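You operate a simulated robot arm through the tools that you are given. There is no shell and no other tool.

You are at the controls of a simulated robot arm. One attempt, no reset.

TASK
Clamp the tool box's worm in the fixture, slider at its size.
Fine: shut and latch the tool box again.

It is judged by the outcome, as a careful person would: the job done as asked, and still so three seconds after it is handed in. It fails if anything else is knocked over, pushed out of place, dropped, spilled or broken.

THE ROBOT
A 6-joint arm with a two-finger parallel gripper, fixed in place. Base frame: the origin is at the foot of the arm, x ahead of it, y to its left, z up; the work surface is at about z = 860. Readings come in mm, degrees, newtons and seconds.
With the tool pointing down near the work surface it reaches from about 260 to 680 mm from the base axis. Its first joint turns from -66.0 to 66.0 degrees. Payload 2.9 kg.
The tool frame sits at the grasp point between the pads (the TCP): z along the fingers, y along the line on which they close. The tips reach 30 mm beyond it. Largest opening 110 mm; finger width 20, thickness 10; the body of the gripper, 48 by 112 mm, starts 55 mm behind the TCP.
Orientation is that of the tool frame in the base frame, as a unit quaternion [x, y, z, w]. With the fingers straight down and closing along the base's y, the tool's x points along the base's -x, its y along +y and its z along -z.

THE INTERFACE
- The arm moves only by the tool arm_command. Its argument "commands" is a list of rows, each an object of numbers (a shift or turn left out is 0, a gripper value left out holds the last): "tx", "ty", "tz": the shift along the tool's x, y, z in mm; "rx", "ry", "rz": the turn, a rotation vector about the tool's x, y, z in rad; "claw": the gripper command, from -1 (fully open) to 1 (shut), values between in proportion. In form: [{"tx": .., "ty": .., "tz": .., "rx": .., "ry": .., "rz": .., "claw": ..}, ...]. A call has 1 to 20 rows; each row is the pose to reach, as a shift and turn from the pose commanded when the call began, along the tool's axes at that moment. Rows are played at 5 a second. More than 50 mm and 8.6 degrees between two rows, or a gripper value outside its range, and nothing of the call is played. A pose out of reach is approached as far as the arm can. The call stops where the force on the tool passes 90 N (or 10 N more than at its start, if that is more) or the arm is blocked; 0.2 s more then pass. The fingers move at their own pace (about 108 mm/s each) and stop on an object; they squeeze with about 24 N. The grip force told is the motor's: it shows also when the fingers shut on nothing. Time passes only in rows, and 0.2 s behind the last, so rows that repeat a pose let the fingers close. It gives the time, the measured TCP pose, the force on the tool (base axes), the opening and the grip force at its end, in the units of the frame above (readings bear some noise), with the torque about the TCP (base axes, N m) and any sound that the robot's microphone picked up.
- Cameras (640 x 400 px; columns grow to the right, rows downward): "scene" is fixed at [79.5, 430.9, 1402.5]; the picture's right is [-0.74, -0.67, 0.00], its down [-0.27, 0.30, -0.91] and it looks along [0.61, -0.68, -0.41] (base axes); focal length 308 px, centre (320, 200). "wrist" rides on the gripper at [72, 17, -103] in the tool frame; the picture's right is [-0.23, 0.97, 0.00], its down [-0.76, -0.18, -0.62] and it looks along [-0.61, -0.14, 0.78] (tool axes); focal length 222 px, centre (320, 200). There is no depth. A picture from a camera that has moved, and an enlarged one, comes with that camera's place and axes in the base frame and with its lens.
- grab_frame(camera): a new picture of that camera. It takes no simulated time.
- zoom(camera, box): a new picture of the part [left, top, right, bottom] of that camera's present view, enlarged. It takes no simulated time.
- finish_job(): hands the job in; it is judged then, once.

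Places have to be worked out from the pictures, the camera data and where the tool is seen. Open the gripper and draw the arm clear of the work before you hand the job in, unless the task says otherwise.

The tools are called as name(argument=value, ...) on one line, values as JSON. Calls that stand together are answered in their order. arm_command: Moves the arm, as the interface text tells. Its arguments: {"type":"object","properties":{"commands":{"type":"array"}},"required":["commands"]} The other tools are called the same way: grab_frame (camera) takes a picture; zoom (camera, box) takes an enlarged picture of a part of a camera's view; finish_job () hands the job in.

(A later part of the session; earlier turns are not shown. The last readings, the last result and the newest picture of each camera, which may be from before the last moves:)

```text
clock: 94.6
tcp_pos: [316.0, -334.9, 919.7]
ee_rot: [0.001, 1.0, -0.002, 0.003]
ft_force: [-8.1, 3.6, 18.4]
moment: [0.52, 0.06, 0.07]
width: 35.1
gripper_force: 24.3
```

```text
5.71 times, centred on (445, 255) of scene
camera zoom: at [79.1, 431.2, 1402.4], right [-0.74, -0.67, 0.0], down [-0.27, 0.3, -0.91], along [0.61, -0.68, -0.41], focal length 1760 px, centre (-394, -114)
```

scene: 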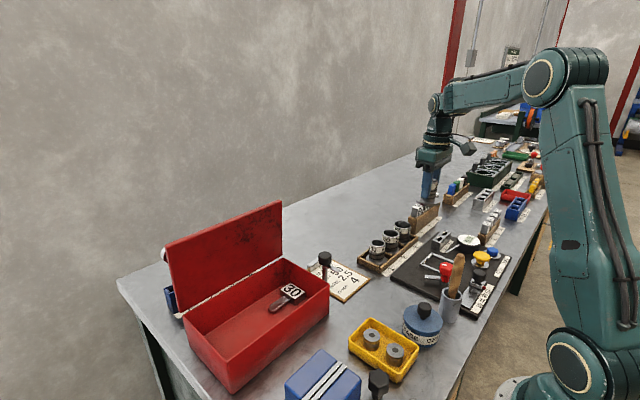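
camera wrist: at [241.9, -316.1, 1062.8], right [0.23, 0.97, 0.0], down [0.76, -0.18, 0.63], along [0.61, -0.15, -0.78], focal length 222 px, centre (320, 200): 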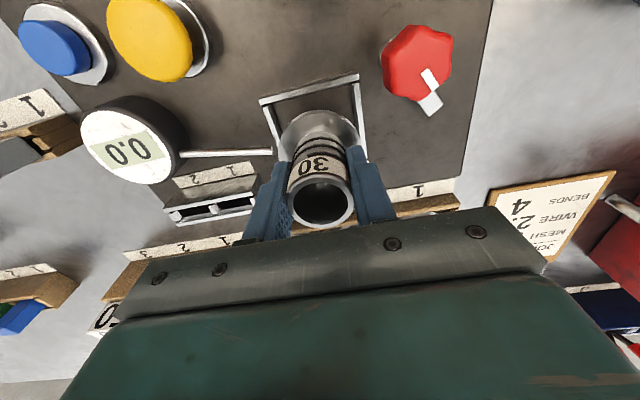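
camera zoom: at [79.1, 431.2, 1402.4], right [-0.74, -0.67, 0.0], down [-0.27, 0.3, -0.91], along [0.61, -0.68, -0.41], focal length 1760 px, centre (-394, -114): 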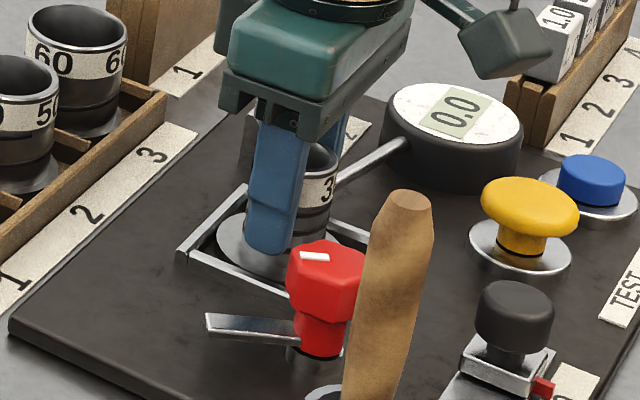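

Contact at TCP z≈920, as expected for the worm resting on the board. I release with a small opening (44 mm) to stay clear of the plunger.

arm_command(commands=[{"tz": -1, "claw": 1}, {"tz": -1, "claw": 0.3}, {"tz": -1, "claw": 0.2}, {"tz": -1, "claw": 0.2}])

arm_command(commands=[{"tz": -15, "claw": 0.2}, {"tz": -40, "claw": 0.2}, {"tz": -75, "claw": 0.2}, {"tz": -110, "claw": 0.2}, {"tz": -140, "claw": 0.2}])

grab_frame(camera="wrist")

zoom(camera="scene", box=[400, 210, 510, 310])

```text
clock: 95.6
tcp_pos: [315.4, -334.3, 919.6]
ee_rot: [0.001, 1.0, -0.001, 0.002]
ft_force: [0.2, -0.5, 0.1]
moment: [-0.02, 0.01, 0.01]
width: 44.2
gripper_force: 0.0
```

```text
clock: 96.8
tcp_pos: [315.1, -334.8, 1060.3]
ee_rot: [0.002, 1.0, -0.002, 0.002]
ft_force: [0.3, -0.5, 1.0]
moment: [0.0, -0.02, 0.02]
width: 43.9
gripper_force: 0.2
```

```text
taken
camera wrist: at [242.0, -316.9, 1163.5], right [0.23, 0.97, 0.0], down [0.76, -0.18, 0.63], along [0.61, -0.15, -0.78], focal length 222 px, centre (320, 200)
```

wrist: 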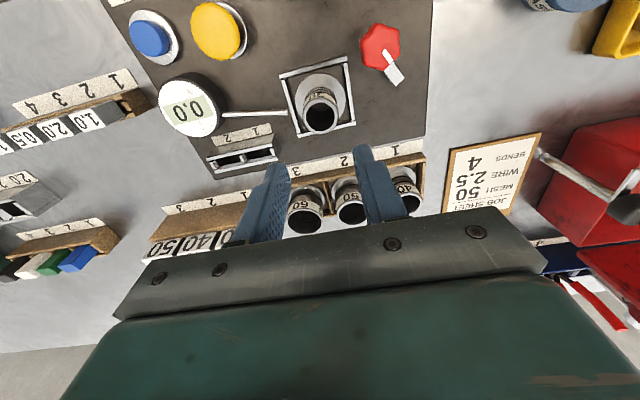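

```text
4.00 times, centred on (455, 260) of scene
camera zoom: at [79.4, 430.9, 1402.5], right [-0.74, -0.67, 0.0], down [-0.27, 0.3, -0.91], along [0.61, -0.68, -0.41], focal length 1232 px, centre (-220, -40)
```

zoom: 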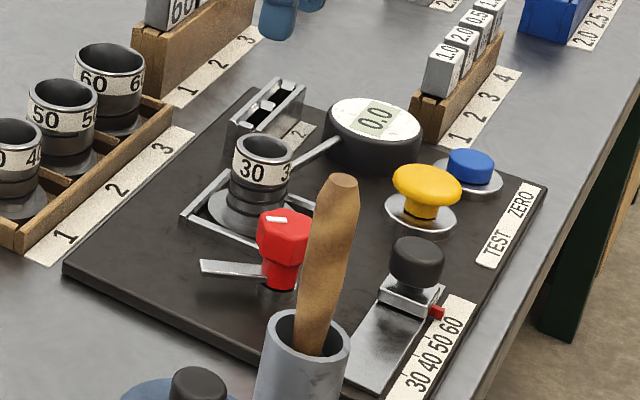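

The worm stands in the frame. Now a close look at the red clamp and the slider.

zoom(camera="wrist", box=[270, 0, 450, 140])

zoom(camera="scene", box=[440, 250, 500, 310])

zoom(camera="scene", box=[440, 240, 490, 290])

```text
2.86 times, centred on (360, 70) of wrist
camera zoom: at [242.0, -316.9, 1163.5], right [0.23, 0.97, 0.0], down [0.76, -0.18, 0.63], along [0.61, -0.15, -0.78], focal length 635 px, centre (206, 571)
```

zoom: 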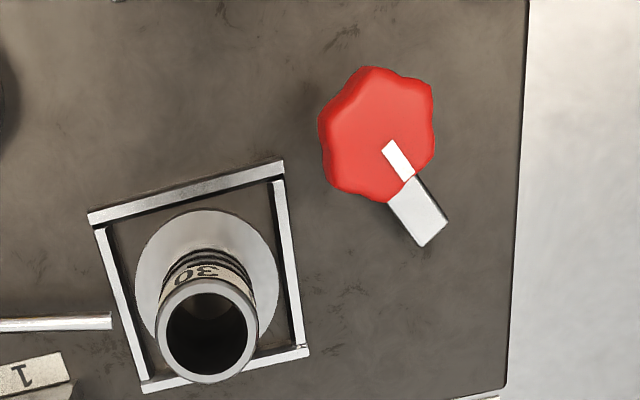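

```text
6.67 times, centred on (470, 280) of scene
camera zoom: at [79.4, 430.9, 1402.5], right [-0.74, -0.67, 0.0], down [-0.27, 0.3, -0.91], along [0.61, -0.68, -0.41], focal length 2054 px, centre (-680, -333)
```

zoom: 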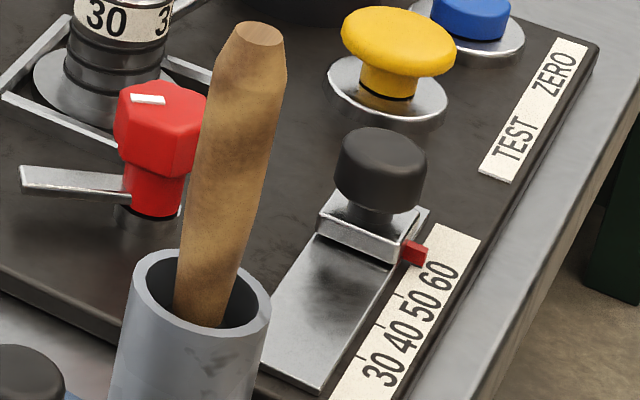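

```text
8.00 times, centred on (465, 265) of scene
camera zoom: at [79.4, 430.9, 1402.5], right [-0.74, -0.67, 0.0], down [-0.27, 0.3, -0.91], along [0.61, -0.68, -0.41], focal length 2464 px, centre (-840, -320)
```

zoom: 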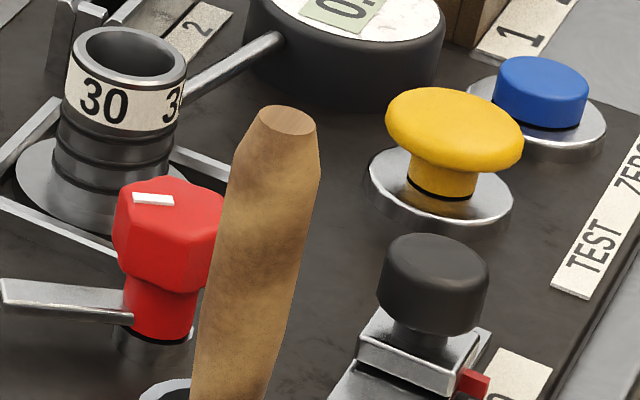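

Red clamp: axis ≈(271.5, −271), head z≈900–926, ~37 mm wide; its bar points away and needs about 90° clockwise to point over the flange. I go above it with the tool turned −90°, so that I can turn clockwise without the camera sweeping over the stick.

arm_command(commands=[{"tx": 0, "ty": 5, "tz": -10, "rz": -0.13, "claw": -0.27}, {"tx": 3, "ty": 10, "tz": -10, "rz": -0.26}, {"tx": 7, "ty": 15, "tz": -10, "rz": -0.39}, {"tx": 11, "ty": 20, "tz": -10, "rz": -0.52}, {"tx": 15, "ty": 25, "tz": -10, "rz": -0.65}, {"tx": 19, "ty": 31, "tz": -10, "rz": -0.78}, {"tx": 23, "ty": 37, "tz": -10, "rz": -0.91}, {"tx": 27, "ty": 43, "tz": -10, "rz": -1.04}, {"tx": 31, "ty": 48, "tz": -10, "rz": -1.17}, {"tx": 35, "ty": 53, "tz": -10, "rz": -1.31}, {"tx": 39, "ty": 58, "tz": -10, "rz": -1.44}, {"tx": 43.5, "ty": 63.5, "tz": -10, "rz": -1.571}, {"tx": 43.5, "ty": 63.5, "tz": -10, "rz": -1.571}])

grab_frame(camera="wrist")

zoom(camera="scene", box=[400, 180, 520, 310])

```text
clock: 99.6
tcp_pos: [271.5, -271.5, 1069.7]
ee_rot: [-0.707, 0.707, -0.002, 0.001]
ft_force: [-0.2, 0.5, -1.2]
moment: [-0.05, -0.01, -0.03]
width: 70.1
gripper_force: 0.1
```

```text
taken
camera wrist: at [254.6, -342.5, 1173.5], right [-0.97, 0.23, 0.0], down [0.18, 0.76, 0.62], along [0.15, 0.6, -0.78], focal length 222 px, centre (320, 200)
```

wrist: 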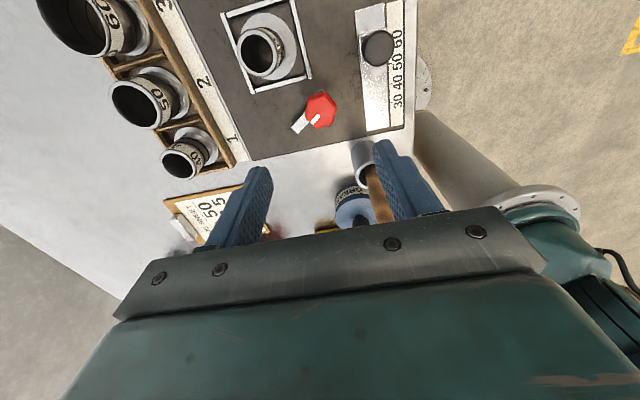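

```text
3.08 times, centred on (460, 245) of scene
camera zoom: at [79.4, 430.9, 1402.5], right [-0.74, -0.67, 0.0], down [-0.27, 0.3, -0.91], along [0.61, -0.68, -0.41], focal length 948 px, centre (-111, 62)
```

zoom: 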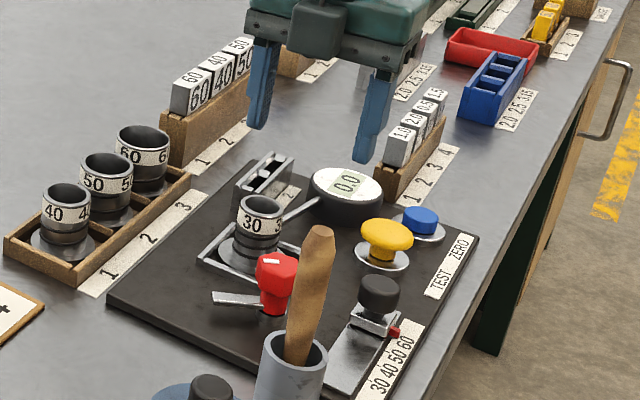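

Zooming on the red head from here.

zoom(camera="wrist", box=[240, 40, 440, 200])

```text
2.50 times, centred on (340, 120) of wrist
camera zoom: at [254.6, -342.5, 1173.5], right [-0.97, 0.23, 0.0], down [0.18, 0.76, 0.62], along [0.15, 0.6, -0.78], focal length 555 px, centre (270, 400)
```

zoom: 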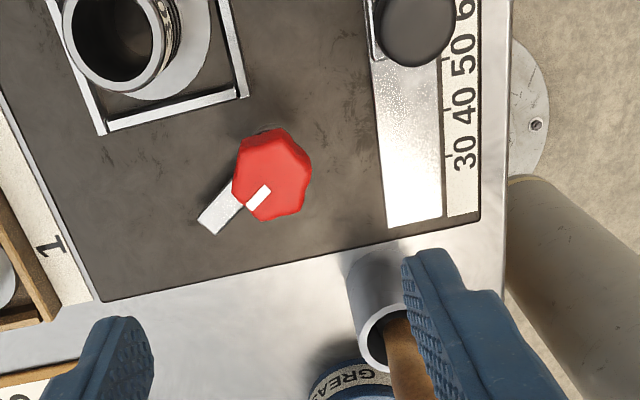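

Head is right under the TCP. I descend to tips z≈903 and close on the head.

arm_command(commands=[{"ty": 0, "tx": 0.5, "tz": 35, "claw": -0.15}, {"tx": 0.5, "tz": 70}, {"tx": 0.5, "tz": 105}, {"tx": 0.5, "tz": 125}, {"tx": 0.5, "tz": 137}, {"tx": 0.5, "tz": 137}])

zoom(camera="scene", box=[410, 220, 500, 310])

grab_frame(camera="wrist")

```text
clock: 101.0
tcp_pos: [273.7, -271.8, 933.5]
ee_rot: [-0.705, 0.709, -0.002, 0.0]
ft_force: [-0.4, -0.2, -0.1]
moment: [-0.01, -0.04, -0.01]
width: 63.3
gripper_force: 0.0
```

```text
4.44 times, centred on (455, 265) of scene
camera zoom: at [79.5, 430.9, 1402.5], right [-0.74, -0.67, 0.0], down [-0.27, 0.3, -0.91], along [0.61, -0.68, -0.41], focal length 1369 px, centre (-280, -89)
```

zoom: 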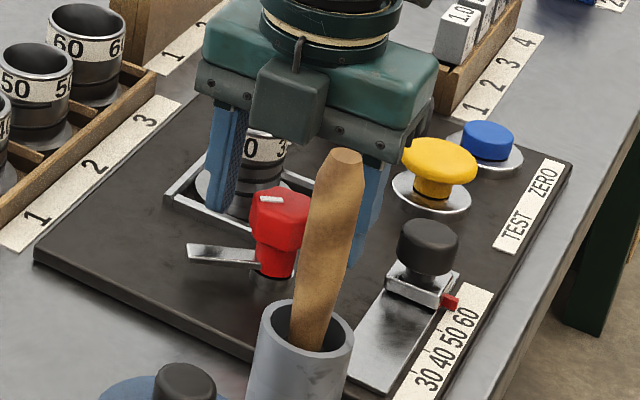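

```text
taken
camera wrist: at [255.3, -342.9, 1037.1], right [-0.97, 0.23, 0.0], down [0.18, 0.76, 0.62], along [0.15, 0.6, -0.78], focal length 222 px, centre (320, 200)
```

wrist: 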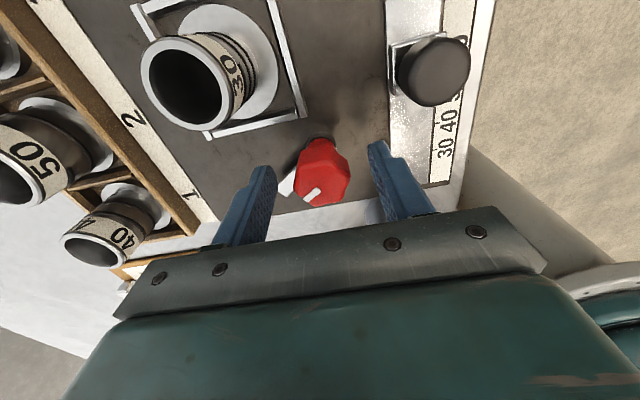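

Head lies between the pads; closing.

arm_command(commands=[{"claw": 0.1}, {"claw": 0.3}, {"claw": 0.6}, {"claw": 1}, {"claw": 1}])

zoom(camera="wrist", box=[220, 80, 420, 240])

```text
clock: 102.2
tcp_pos: [273.4, -271.3, 932.6]
ee_rot: [-0.706, 0.708, -0.002, 0.001]
ft_force: [-2.5, 0.4, -1.0]
moment: [-0.06, 0.06, 0.0]
width: 33.4
gripper_force: 45.1
```

```text
2.50 times, centred on (320, 160) of wrist
camera zoom: at [255.0, -342.9, 1037.3], right [-0.97, 0.23, 0.0], down [0.18, 0.76, 0.62], along [0.15, 0.6, -0.78], focal length 555 px, centre (320, 300)
```

zoom: 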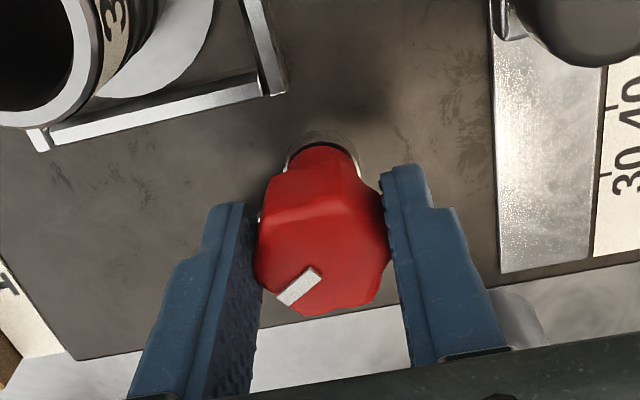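

Gripped. I turn clockwise in steps, watching the torque.

arm_command(commands=[{"rz": 0.12, "claw": 1}, {"rz": 0.24, "claw": 1}, {"rz": 0.36, "claw": 1}])

zoom(camera="scene", box=[410, 220, 500, 310])

zoom(camera="wrist", box=[220, 80, 420, 240])

```text
clock: 103.0
tcp_pos: [273.1, -271.1, 932.3]
ee_rot: [-0.566, 0.824, -0.001, 0.002]
ft_force: [-11.4, 5.1, 23.9]
moment: [0.0, 0.64, 0.01]
width: 33.0
gripper_force: 44.9
```

```text
4.44 times, centred on (455, 265) of scene
camera zoom: at [79.0, 431.3, 1402.4], right [-0.74, -0.67, 0.0], down [-0.27, 0.3, -0.91], along [0.61, -0.68, -0.41], focal length 1369 px, centre (-280, -89)
```

zoom: 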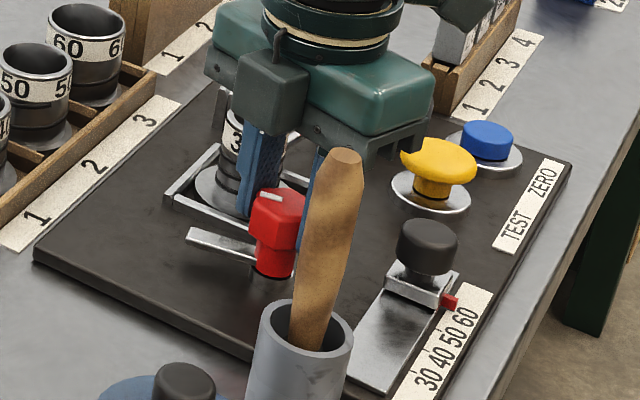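

```text
2.50 times, centred on (320, 160) of wrist
camera zoom: at [229.7, -332.0, 1037.2], right [-0.83, 0.56, 0.0], down [0.44, 0.65, 0.62], along [0.35, 0.51, -0.78], focal length 555 px, centre (320, 300)
```

zoom: 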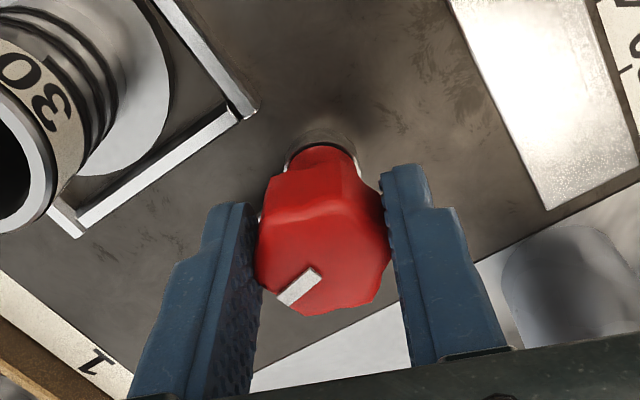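

The clamp bar is turning with the head; there's an upward force of 24 N, so I let the tool rise 2 mm while turning further.

arm_command(commands=[{"tz": -2, "rz": 0.0, "claw": 1}, {"tz": -2, "rz": 0.12, "claw": 1}, {"tz": -2, "rz": 0.24, "claw": 1}, {"tz": -2, "rz": 0.36, "claw": 1}])

zoom(camera="scene", box=[410, 220, 500, 310])

```text
clock: 104.0
tcp_pos: [271.7, -270.3, 933.6]
ee_rot: [-0.411, 0.912, 0.001, 0.001]
ft_force: [-7.3, 2.8, -19.8]
moment: [-0.04, 0.08, 0.02]
width: 33.4
gripper_force: 44.7
```

```text
4.44 times, centred on (455, 265) of scene
camera zoom: at [79.4, 430.8, 1402.5], right [-0.74, -0.67, 0.0], down [-0.27, 0.3, -0.91], along [0.61, -0.68, -0.41], focal length 1369 px, centre (-280, -89)
```

zoom: 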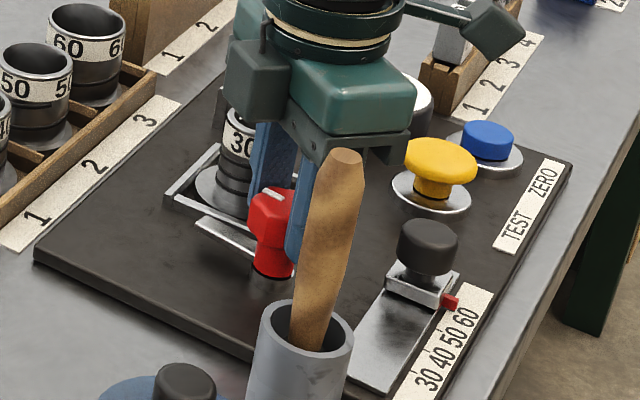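

Bar follows (≈41° so far). Continuing the turn with the tool lowered 1.5 mm to balance.

arm_command(commands=[{"tz": 1.5, "rz": 0.0, "claw": 1}, {"tz": 1.5, "rz": 0.12, "claw": 1}, {"tz": 1.5, "rz": 0.24, "claw": 1}, {"tz": 1.5, "rz": 0.36, "claw": 1}])

zoom(camera="scene", box=[410, 220, 500, 310])

grab_frame(camera="wrist")

```text
clock: 105.0
tcp_pos: [271.3, -269.7, 933.1]
ee_rot: [-0.241, 0.971, 0.001, 0.001]
ft_force: [-18.0, 16.5, 17.4]
moment: [0.44, 0.35, 0.06]
width: 33.3
gripper_force: 45.0
```

```text
4.44 times, centred on (455, 265) of scene
camera zoom: at [78.9, 431.5, 1402.3], right [-0.74, -0.67, 0.0], down [-0.27, 0.3, -0.91], along [0.61, -0.68, -0.41], focal length 1369 px, centre (-280, -89)
```

zoom: 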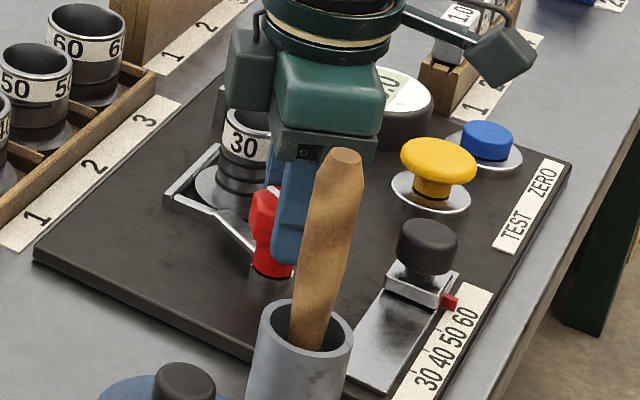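

```text
taken
camera wrist: at [198.7, -288.8, 1037.1], right [-0.25, 0.97, 0.0], down [0.76, 0.2, 0.62], along [0.6, 0.16, -0.78], focal length 222 px, centre (320, 200)
```

wrist: 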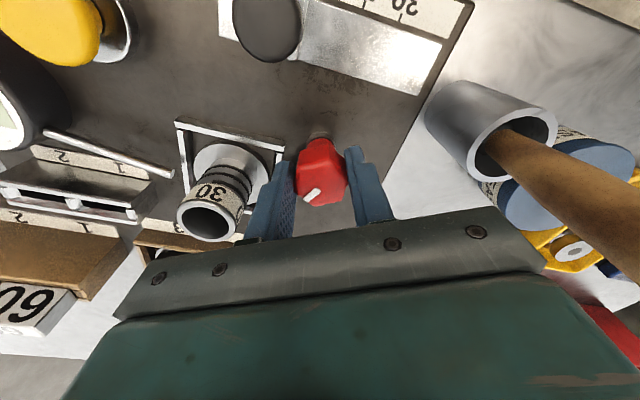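

About 62° turned. I ease the side load by 2 mm and turn a further ~25°.

arm_command(commands=[{"tx": 0.6, "ty": 2, "rz": 0.0, "claw": 1}, {"tx": 0.6, "ty": 2, "rz": 0.12, "claw": 1}, {"tx": 0.6, "ty": 2, "rz": 0.24, "claw": 1}, {"tx": 0.6, "ty": 2, "rz": 0.36, "claw": 1}, {"tx": 0.6, "ty": 2, "rz": 0.44, "claw": 1}])

zoom(camera="scene", box=[410, 220, 500, 310])

zoom(camera="wrist", box=[140, 80, 420, 250])

```text
clock: 106.2
tcp_pos: [271.5, -269.3, 933.9]
ee_rot: [-0.022, 1.0, 0.0, 0.001]
ft_force: [-7.0, 10.6, 10.2]
moment: [0.25, 0.66, -0.04]
width: 33.4
gripper_force: 44.6
```

```text
4.44 times, centred on (455, 265) of scene
camera zoom: at [79.2, 431.3, 1402.4], right [-0.74, -0.67, 0.0], down [-0.27, 0.3, -0.91], along [0.61, -0.68, -0.41], focal length 1369 px, centre (-280, -89)
```

zoom: 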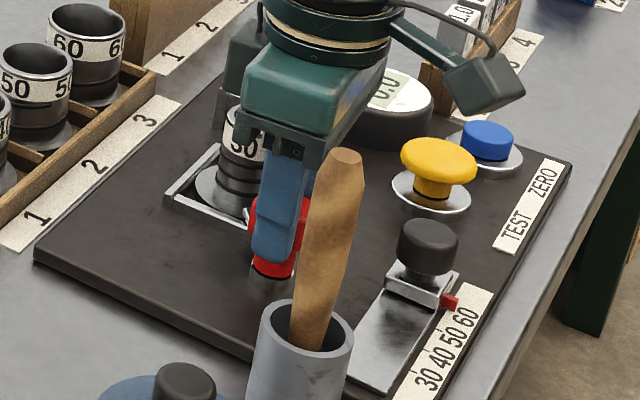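

```text
2.29 times, centred on (280, 165) of wrist
camera zoom: at [197.0, -255.1, 1036.9], right [0.18, 0.98, 0.0], down [0.77, -0.14, 0.63], along [0.61, -0.11, -0.78], focal length 508 px, centre (411, 280)
```

zoom: 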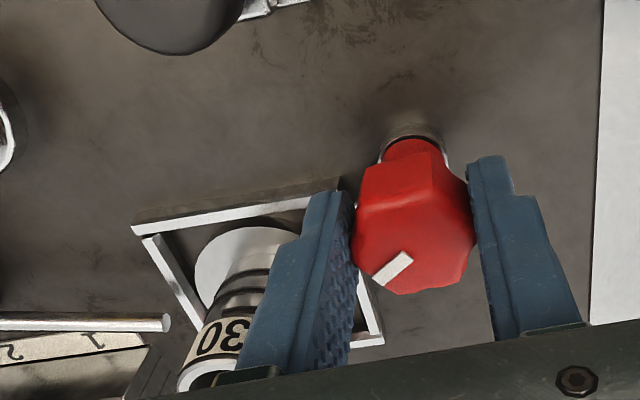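

Turned ≈88°, mark pointing toward the worm. I feel for a stop with a small extra turn.

arm_command(commands=[{"rz": 0.04, "claw": 1}, {"rz": 0.08, "claw": 1}, {"rz": 0.08, "claw": 1}])

zoom(camera="wrist", box=[140, 80, 420, 250])

```text
clock: 107.0
tcp_pos: [270.9, -269.1, 932.9]
ee_rot: [0.016, 1.0, 0.0, 0.001]
ft_force: [-7.8, 13.5, 13.1]
moment: [0.4, 0.1, 0.59]
width: 33.4
gripper_force: 44.9
```

```text
2.29 times, centred on (280, 165) of wrist
camera zoom: at [198.5, -249.2, 1036.7], right [0.26, 0.97, 0.0], down [0.75, -0.2, 0.63], along [0.6, -0.16, -0.78], focal length 508 px, centre (411, 280)
```

zoom: 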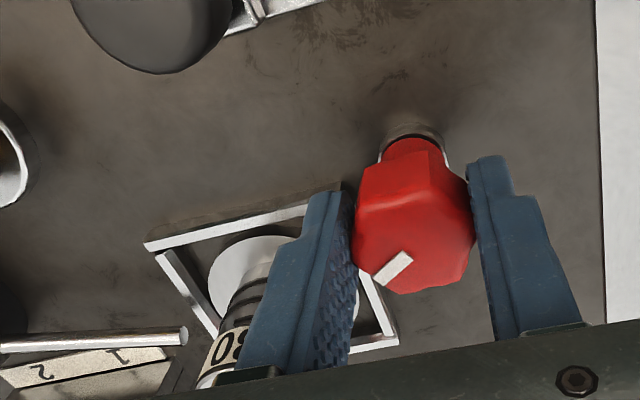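

Torque rose to 0.6 N·m: the clamp is at its stop. I release and rise.

arm_command(commands=[{"rz": -0.02, "claw": 0.5}, {"rz": -0.02, "claw": 0.1}, {"rz": -0.02, "claw": 0.1}, {"rz": -0.02, "tz": -20, "claw": 0.1}, {"rz": -0.02, "tz": -50}, {"rz": -0.02, "tz": -85}, {"rz": -0.02, "tz": -120}, {"rz": -0.02, "tz": -130}])

zoom(camera="scene", box=[410, 220, 500, 310])

grab_frame(camera="wrist")

zoom(camera="wrist", box=[150, 0, 420, 180])

```text
clock: 108.8
tcp_pos: [269.8, -270.3, 1061.9]
ee_rot: [0.006, 1.0, -0.001, 0.002]
ft_force: [-1.1, 0.3, -0.1]
moment: [0.0, -0.01, 0.0]
width: 49.6
gripper_force: 0.1
```

```text
4.44 times, centred on (455, 265) of scene
camera zoom: at [79.4, 430.9, 1402.5], right [-0.74, -0.67, 0.0], down [-0.27, 0.3, -0.91], along [0.61, -0.68, -0.41], focal length 1369 px, centre (-280, -89)
```

zoom: 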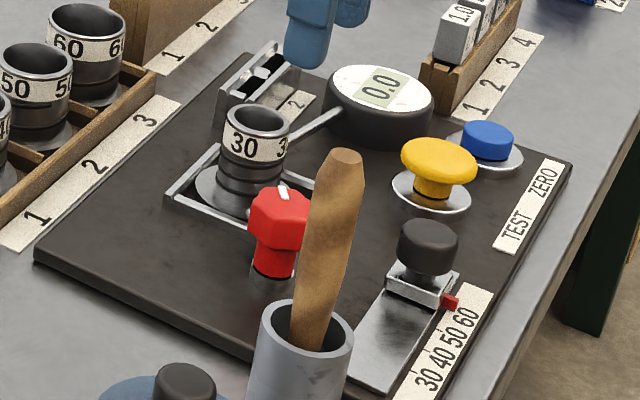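

```text
taken
camera wrist: at [197.5, -251.9, 1165.4], right [0.24, 0.97, 0.0], down [0.76, -0.19, 0.63], along [0.61, -0.15, -0.78], focal length 222 px, centre (320, 200)
```

wrist: 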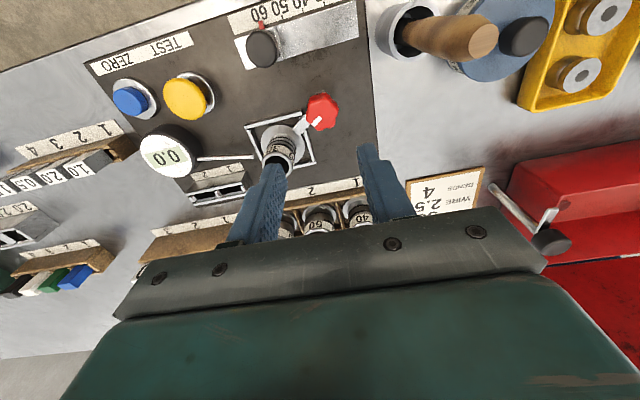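

```text
2.22 times, centred on (285, 90) of wrist
camera zoom: at [197.5, -251.9, 1165.4], right [0.24, 0.97, 0.0], down [0.76, -0.19, 0.63], along [0.61, -0.15, -0.78], focal length 494 px, centre (398, 444)
```

zoom: 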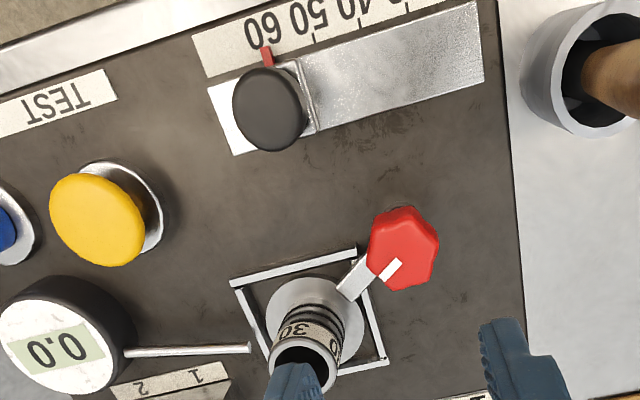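

The clamp bar now lies over the worm's flange. Next the slider: its knob is at ≈(204.5, −309.5, top z≈917), scale spacing ≈22 mm, so 30 is ≈+66 mm in y. I go over it with the fingers closing along x (to keep the body clear of the stick).

arm_command(commands=[{"tx": 5, "ty": -3, "rz": -0.13, "claw": 0.1}, {"tx": 11, "ty": -6, "rz": -0.26}, {"tx": 16, "ty": -10, "rz": -0.39}, {"tx": 22, "ty": -13, "rz": -0.52}, {"tx": 27, "ty": -16, "rz": -0.65}, {"tx": 33, "ty": -20, "rz": -0.79}, {"tx": 38, "ty": -23, "rz": -0.92}, {"tx": 44, "ty": -26, "rz": -1.05}, {"tx": 49, "ty": -29, "rz": -1.18}, {"tx": 55, "ty": -33, "rz": -1.32}, {"tx": 60, "ty": -36, "rz": -1.45}, {"tx": 65.3, "ty": -39, "rz": -1.583}, {"tx": 65.3, "ty": -39, "rz": -1.583}])

grab_frame(camera="wrist")

zoom(camera="wrist", box=[230, 0, 430, 160])

grab_frame(camera="scene")

```text
clock: 111.6
tcp_pos: [204.3, -307.6, 1061.7]
ee_rot: [0.708, -0.707, 0.002, 0.0]
ft_force: [-0.2, -0.1, -0.2]
moment: [-0.02, 0.01, -0.01]
width: 49.3
gripper_force: 0.1
```

```text
taken
camera wrist: at [186.6, -379.3, 1166.2], right [-0.97, 0.23, 0.0], down [0.17, 0.76, 0.62], along [0.14, 0.61, -0.78], focal length 222 px, centre (320, 200)
```

wrist: 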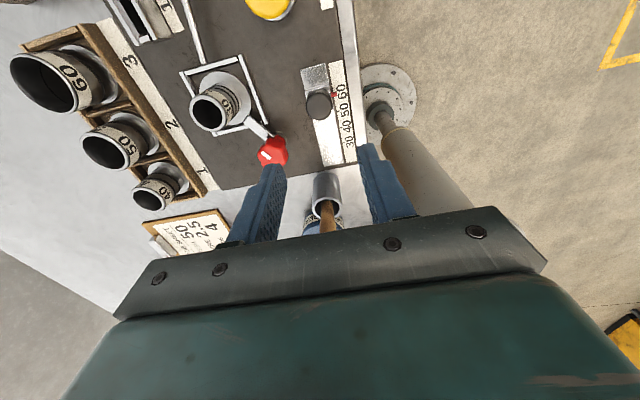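

```text
2.50 times, centred on (330, 80) of wrist
camera zoom: at [186.6, -379.3, 1166.2], right [-0.97, 0.23, 0.0], down [0.17, 0.76, 0.62], along [0.14, 0.61, -0.78], focal length 555 px, centre (295, 500)
```

zoom: 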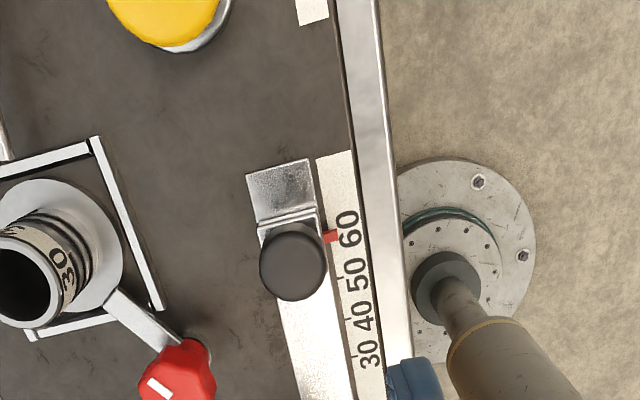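

```text
taken
```

scene: 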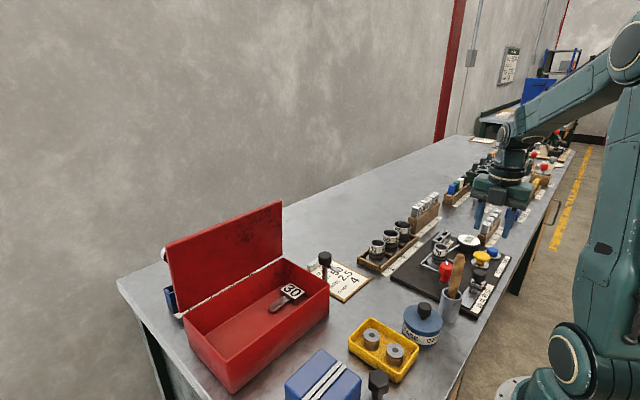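

Knob ≈(204, −311); pointer at y≈−310.8, the 30 tick at y≈−244.3 → slide +66.5 mm. I descend and grip the knob.

arm_command(commands=[{"tx": 3.5, "tz": 35, "claw": 0.1}, {"tx": 3.5, "tz": 70}, {"tx": 3.5, "tz": 105}, {"tx": 3.5, "tz": 125}, {"tx": 3.5, "tz": 135}, {"tx": 3.5, "tz": 135}])

zoom(camera="wrist", box=[220, 60, 420, 220])

zoom(camera="scene", box=[430, 220, 520, 310])

```text
clock: 113.0
tcp_pos: [206.4, -310.7, 926.5]
ee_rot: [-0.707, 0.708, -0.002, 0.001]
ft_force: [-1.3, -0.2, 0.1]
moment: [-0.02, -0.02, 0.0]
width: 49.6
gripper_force: 0.1
```

```text
2.50 times, centred on (320, 140) of wrist
camera zoom: at [188.1, -382.9, 1031.6], right [-0.97, 0.23, 0.0], down [0.18, 0.76, 0.62], along [0.14, 0.61, -0.78], focal length 555 px, centre (320, 350)
```

zoom: 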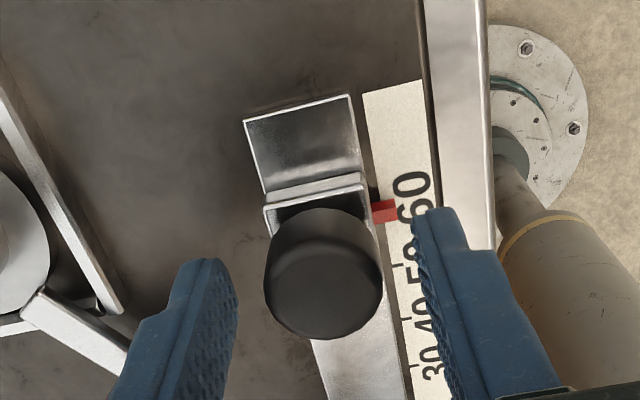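

```text
4.44 times, centred on (475, 265) of scene
camera zoom: at [79.5, 430.9, 1402.5], right [-0.74, -0.67, 0.0], down [-0.27, 0.3, -0.91], along [0.61, -0.68, -0.41], focal length 1369 px, centre (-369, -89)
```

zoom: 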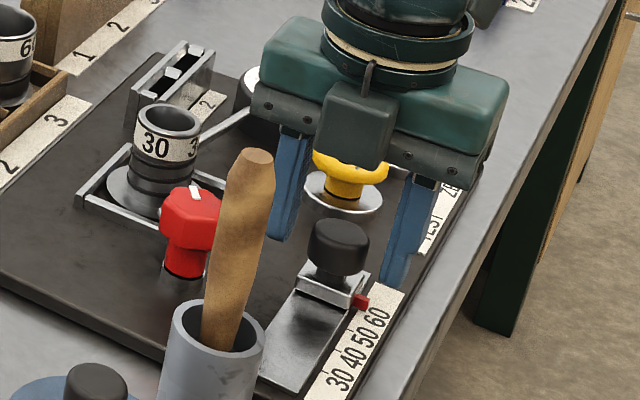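

Knob is centred between the pads; closing on it.

arm_command(commands=[{"claw": 0.3}, {"claw": 0.5}, {"claw": 1}, {"claw": 1}])

```text
clock: 114.0
tcp_pos: [205.1, -311.0, 928.3]
ee_rot: [0.707, -0.707, 0.002, 0.001]
ft_force: [-9.6, -2.1, -1.7]
moment: [-0.18, 0.3, 0.0]
width: 29.7
gripper_force: 44.9
```

Gripped (29.7 mm). Sliding +y, first 45 mm, then check the pointer.

arm_command(commands=[{"tx": -8, "claw": 1}, {"tx": -16, "claw": 1}, {"tx": -24, "claw": 1}, {"tx": -32, "claw": 1}, {"tx": -40, "claw": 1}, {"tx": -45, "claw": 1}])

zoom(camera="scene", box=[430, 220, 520, 310])

zoom(camera="wrist", box=[220, 60, 420, 220])

```text
clock: 115.4
tcp_pos: [204.3, -267.7, 928.2]
ee_rot: [-0.707, 0.707, -0.001, 0.0]
ft_force: [-14.6, -1.4, -0.2]
moment: [0.23, 0.48, -0.04]
width: 29.5
gripper_force: 44.7
```

```text
4.44 times, centred on (475, 265) of scene
camera zoom: at [79.1, 430.9, 1402.5], right [-0.74, -0.67, 0.0], down [-0.27, 0.3, -0.91], along [0.61, -0.68, -0.41], focal length 1369 px, centre (-369, -89)
```

zoom: 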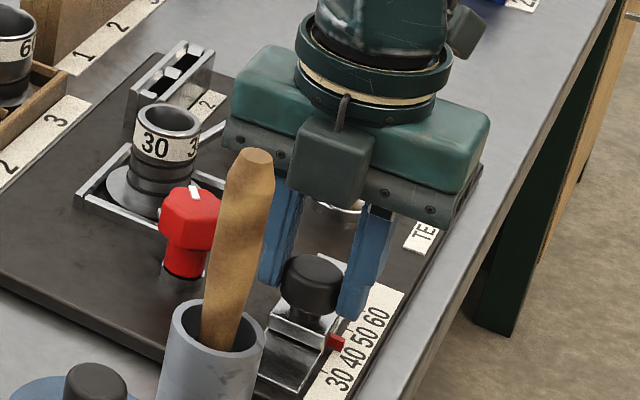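

```text
2.50 times, centred on (320, 140) of wrist
camera zoom: at [187.3, -338.8, 1031.7], right [-0.97, 0.23, 0.0], down [0.18, 0.76, 0.62], along [0.14, 0.61, -0.78], focal length 555 px, centre (320, 350)
```

zoom: 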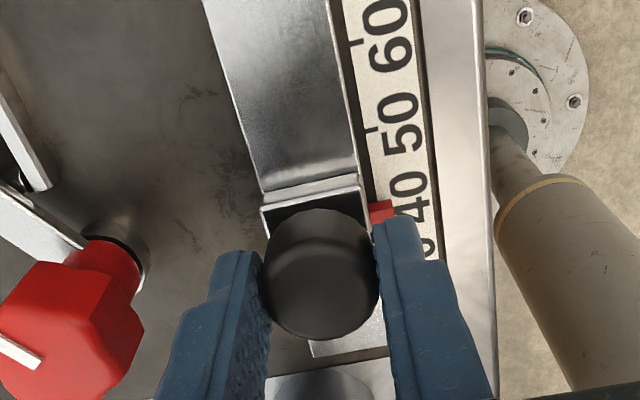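

Pointer is now at 40 (tick spacing 22.0 mm; 30 tick at y≈−244.8). I slide 22 mm more.

arm_command(commands=[{"tx": -6, "claw": 1}, {"tx": -12, "claw": 1}, {"tx": -18, "claw": 1}, {"tx": -22, "claw": 1}, {"tx": -22, "claw": 1}])

zoom(camera="scene", box=[450, 250, 510, 310])

zoom(camera="wrist", box=[220, 60, 420, 220])

```text
clock: 116.6
tcp_pos: [204.5, -243.9, 928.1]
ee_rot: [-0.706, 0.708, -0.003, 0.0]
ft_force: [-17.1, -0.3, 22.2]
moment: [0.35, 0.53, 0.02]
width: 29.4
gripper_force: 45.4
```

```text
6.67 times, centred on (480, 280) of scene
camera zoom: at [78.9, 431.1, 1402.5], right [-0.74, -0.67, 0.0], down [-0.27, 0.3, -0.91], along [0.61, -0.68, -0.41], focal length 2054 px, centre (-747, -333)
```

zoom: 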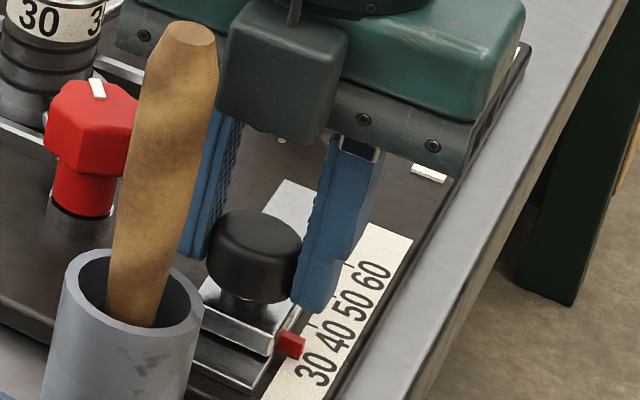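

```text
2.50 times, centred on (320, 140) of wrist
camera zoom: at [187.2, -316.8, 1031.8], right [-0.97, 0.23, 0.0], down [0.18, 0.76, 0.62], along [0.15, 0.6, -0.78], focal length 555 px, centre (320, 350)
```

zoom: 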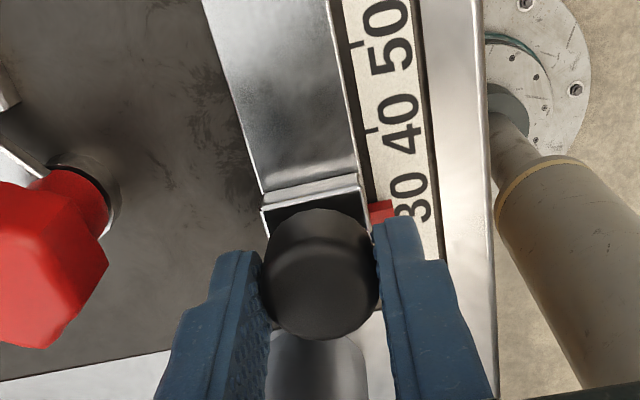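

Camera-based position puts the pointer at the 30 tick. I release and rise straight up, then check.

arm_command(commands=[{"claw": 0.6}, {"claw": 0.3}, {"claw": 0.1}, {"claw": 0.1}, {"tz": -20, "claw": 0.1}, {"tz": -50}, {"tz": -85}, {"tz": -120}, {"tz": -150}, {"tz": -150, "tx": 30}])

zoom(camera="scene", box=[450, 250, 510, 310])

grab_frame(camera="wrist")

zoom(camera="wrist", box=[280, 0, 420, 140])

```text
clock: 118.8
tcp_pos: [203.7, -273.9, 1076.9]
ee_rot: [0.708, -0.707, 0.001, -0.001]
ft_force: [-0.2, -0.8, -0.8]
moment: [0.03, 0.0, 0.02]
width: 49.4
gripper_force: 0.0
```

```text
6.67 times, centred on (480, 280) of scene
camera zoom: at [79.4, 431.0, 1402.5], right [-0.74, -0.67, 0.0], down [-0.27, 0.3, -0.91], along [0.61, -0.68, -0.41], focal length 2054 px, centre (-747, -333)
```

zoom: 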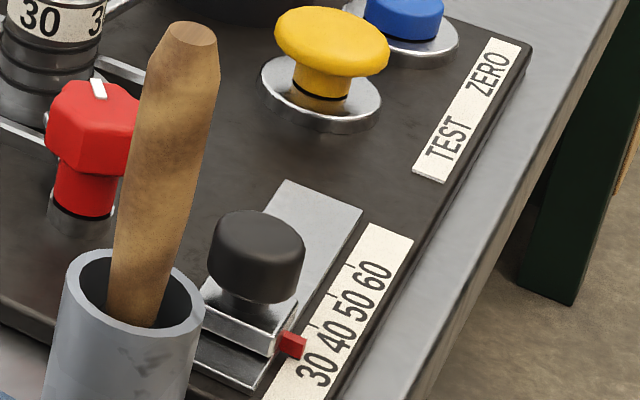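

```text
taken
camera wrist: at [185.3, -346.6, 1180.4], right [-0.97, 0.23, 0.0], down [0.18, 0.76, 0.62], along [0.14, 0.61, -0.78], focal length 222 px, centre (320, 200)
```

wrist: 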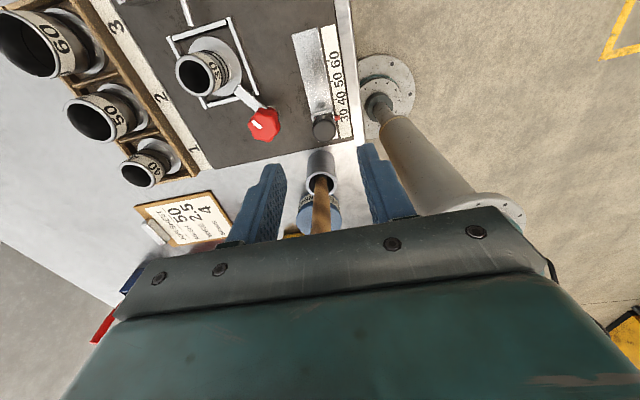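

```text
2.86 times, centred on (350, 70) of wrist
camera zoom: at [185.3, -346.6, 1180.4], right [-0.97, 0.23, 0.0], down [0.18, 0.76, 0.62], along [0.14, 0.61, -0.78], focal length 635 px, centre (234, 571)
```

zoom: 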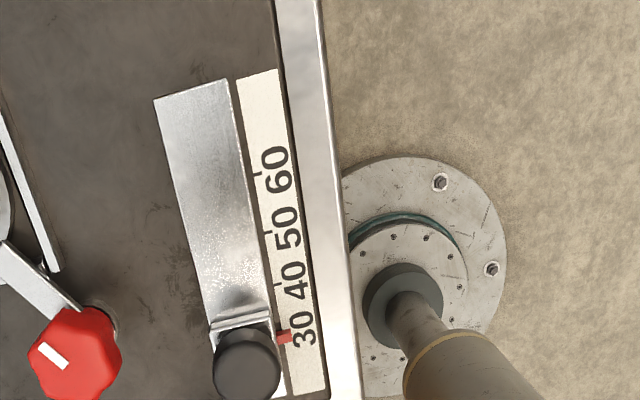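

Slider is at 30. Now to shut the lid: I go back toward the box with the tool at −90°, planning to reach behind the lid from its −y side and take the handle again.

arm_command(commands=[{"tx": -5, "ty": -10, "tz": -40}, {"tx": -25, "ty": -40, "tz": -65}, {"tx": -50, "ty": -76, "tz": -83}, {"tx": -75, "ty": -114, "tz": -83}, {"tx": -100, "ty": -152, "tz": -83}, {"tx": -125, "ty": -190, "tz": -83}, {"tx": -150, "ty": -228, "tz": -83}, {"tx": -175, "ty": -262, "tz": -83}, {"tx": -194, "ty": -290, "tz": -83}, {"tx": -194, "ty": -290, "tz": -83}])

grab_frame(camera="scene")

grab_frame(camera="wrist")

```text
clock: 121.0
tcp_pos: [495.5, -80.0, 1163.8]
ee_rot: [-0.706, 0.708, -0.002, 0.001]
ft_force: [0.2, -0.1, 0.7]
moment: [0.01, -0.01, 0.01]
width: 49.4
gripper_force: 0.1
```

```text
taken
```

scene: 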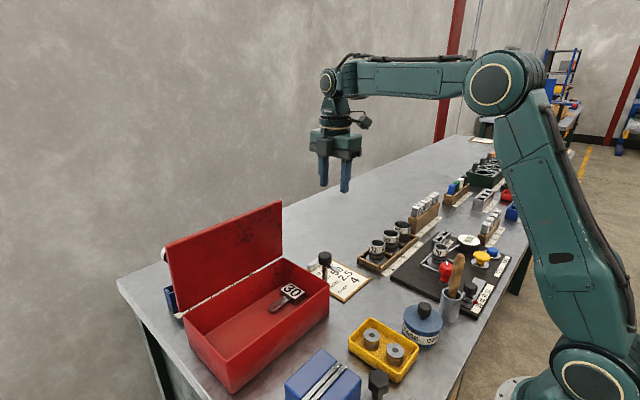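

```text
taken
camera wrist: at [479.2, -152.2, 1266.8], right [-0.97, 0.23, 0.0], down [0.18, 0.76, 0.62], along [0.14, 0.61, -0.78], focal length 222 px, centre (320, 200)
```

wrist: 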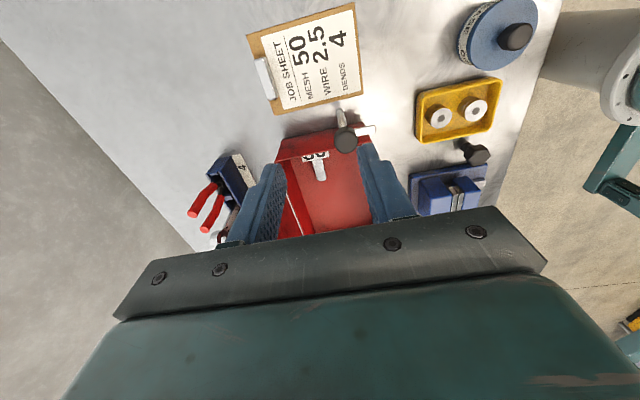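

Elbow is up. I tilt the tool 12° outward and move beside the lid's −y end, behind its plane (x≈632, y≈−60).

arm_command(commands=[{"tx": -4, "ty": -20, "tz": 5, "rx": 0.07, "claw": 0.2}, {"tx": -8, "ty": -50, "tz": 12, "rx": 0.14}, {"tx": -12, "ty": -85, "tz": 20, "rx": 0.21}, {"tx": -16, "ty": -115, "tz": 28, "rx": 0.21}, {"tx": -20, "ty": -138, "tz": 34, "rx": 0.21}, {"tx": -20, "ty": -138, "tz": 34, "rx": 0.21}])

grab_frame(camera="wrist")

grab_frame(camera="scene")

```text
clock: 122.4
tcp_pos: [631.3, -60.1, 1126.7]
ee_rot: [0.703, -0.703, 0.076, -0.075]
ft_force: [0.0, -0.4, -0.2]
moment: [0.01, -0.03, 0.04]
width: 43.7
gripper_force: 0.1
```

```text
taken
camera wrist: at [593.0, -132.3, 1224.9], right [-0.95, 0.23, -0.21], down [0.04, 0.76, 0.65], along [0.3, 0.61, -0.74], focal length 222 px, centre (320, 200)
```

wrist: 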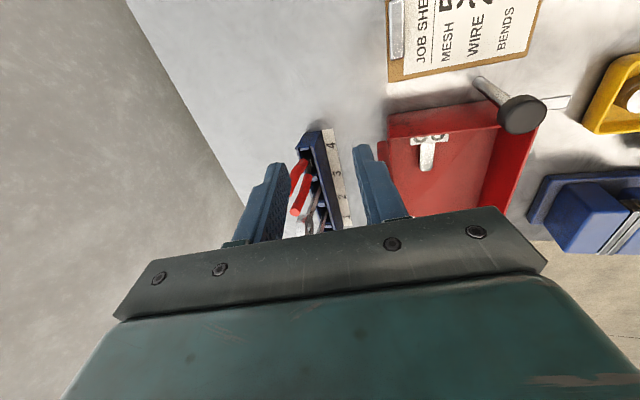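

```text
taken
```

scene: 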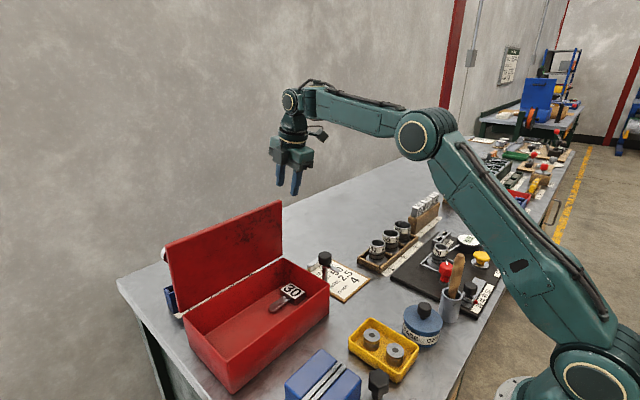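

Clear of the lid by ~25 mm. I move along +y behind the lid, just above the handle, to y≈107.

arm_command(commands=[{"tx": -20, "ty": -1, "tz": -4.9}, {"tx": -50, "ty": -1, "tz": -4.9}, {"tx": -80, "ty": -1, "tz": -4.9}, {"tx": -110, "ty": -1, "tz": -4.9}, {"tx": -140, "ty": -1, "tz": -4.9}, {"tx": -167, "ty": -1, "tz": -4.9}, {"tx": -167, "ty": -1, "tz": -4.9}])

zoom(camera="wrist", box=[220, 40, 440, 240])

zoom(camera="scene", box=[160, 130, 400, 390])

```text
clock: 124.0
tcp_pos: [635.1, 104.8, 1134.8]
ee_rot: [-0.702, 0.704, -0.075, 0.075]
ft_force: [-0.6, 0.2, -0.8]
moment: [0.0, 0.03, -0.01]
width: 43.9
gripper_force: 0.1
```

```text
2.00 times, centred on (330, 140) of wrist
camera zoom: at [595.5, 33.6, 1231.4], right [-0.95, 0.23, -0.21], down [0.04, 0.76, 0.65], along [0.3, 0.61, -0.74], focal length 444 px, centre (300, 320)
```

zoom: 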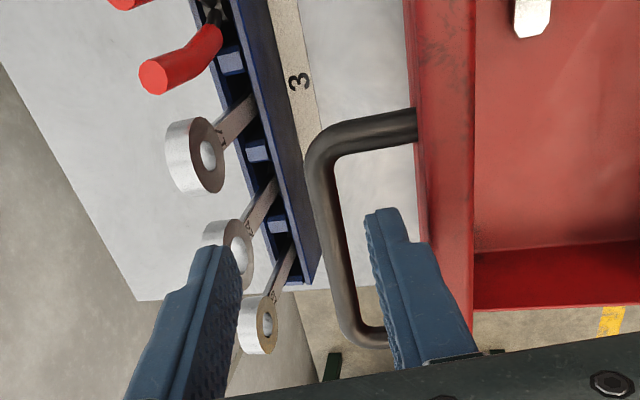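

```text
1.54 times, centred on (280, 260) of scene
camera zoom: at [79.4, 430.9, 1402.5], right [-0.74, -0.67, 0.0], down [-0.27, 0.3, -0.91], along [0.61, -0.68, -0.41], focal length 474 px, centre (382, 108)
```

zoom: 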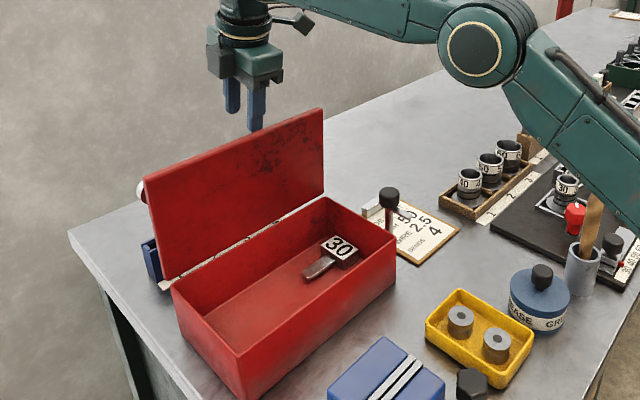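

Same geometry as when I withdrew. I descend 42 mm around the handle bar and check before gripping.

arm_command(commands=[{"ty": 3.7, "tz": 13.5, "claw": 0.2}, {"ty": 7.5, "tz": 27}, {"ty": 11.2, "tz": 41}, {"ty": 11.2, "tz": 41}])

zoom(camera="wrist", box=[220, 40, 440, 240])

```text
clock: 125.0
tcp_pos: [634.7, 104.8, 1115.8]
ee_rot: [-0.7, 0.702, -0.09, 0.095]
ft_force: [6.0, -6.0, 88.3]
moment: [-0.41, 2.44, 0.14]
width: 29.5
gripper_force: 0.1
```

```text
2.00 times, centred on (330, 140) of wrist
camera zoom: at [589.8, 32.2, 1210.0], right [-0.94, 0.23, -0.25], down [0.01, 0.76, 0.65], along [0.34, 0.61, -0.71], focal length 444 px, centre (300, 320)
```

zoom: 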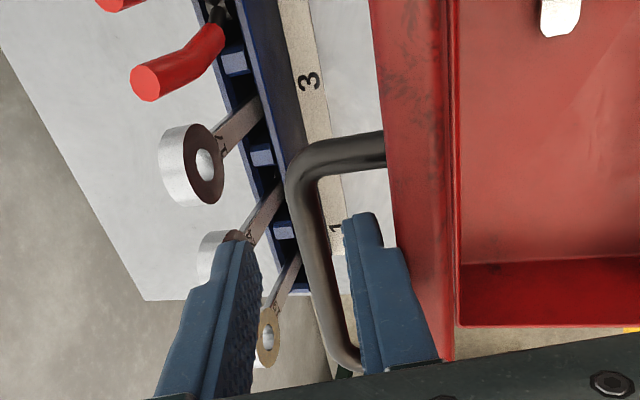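

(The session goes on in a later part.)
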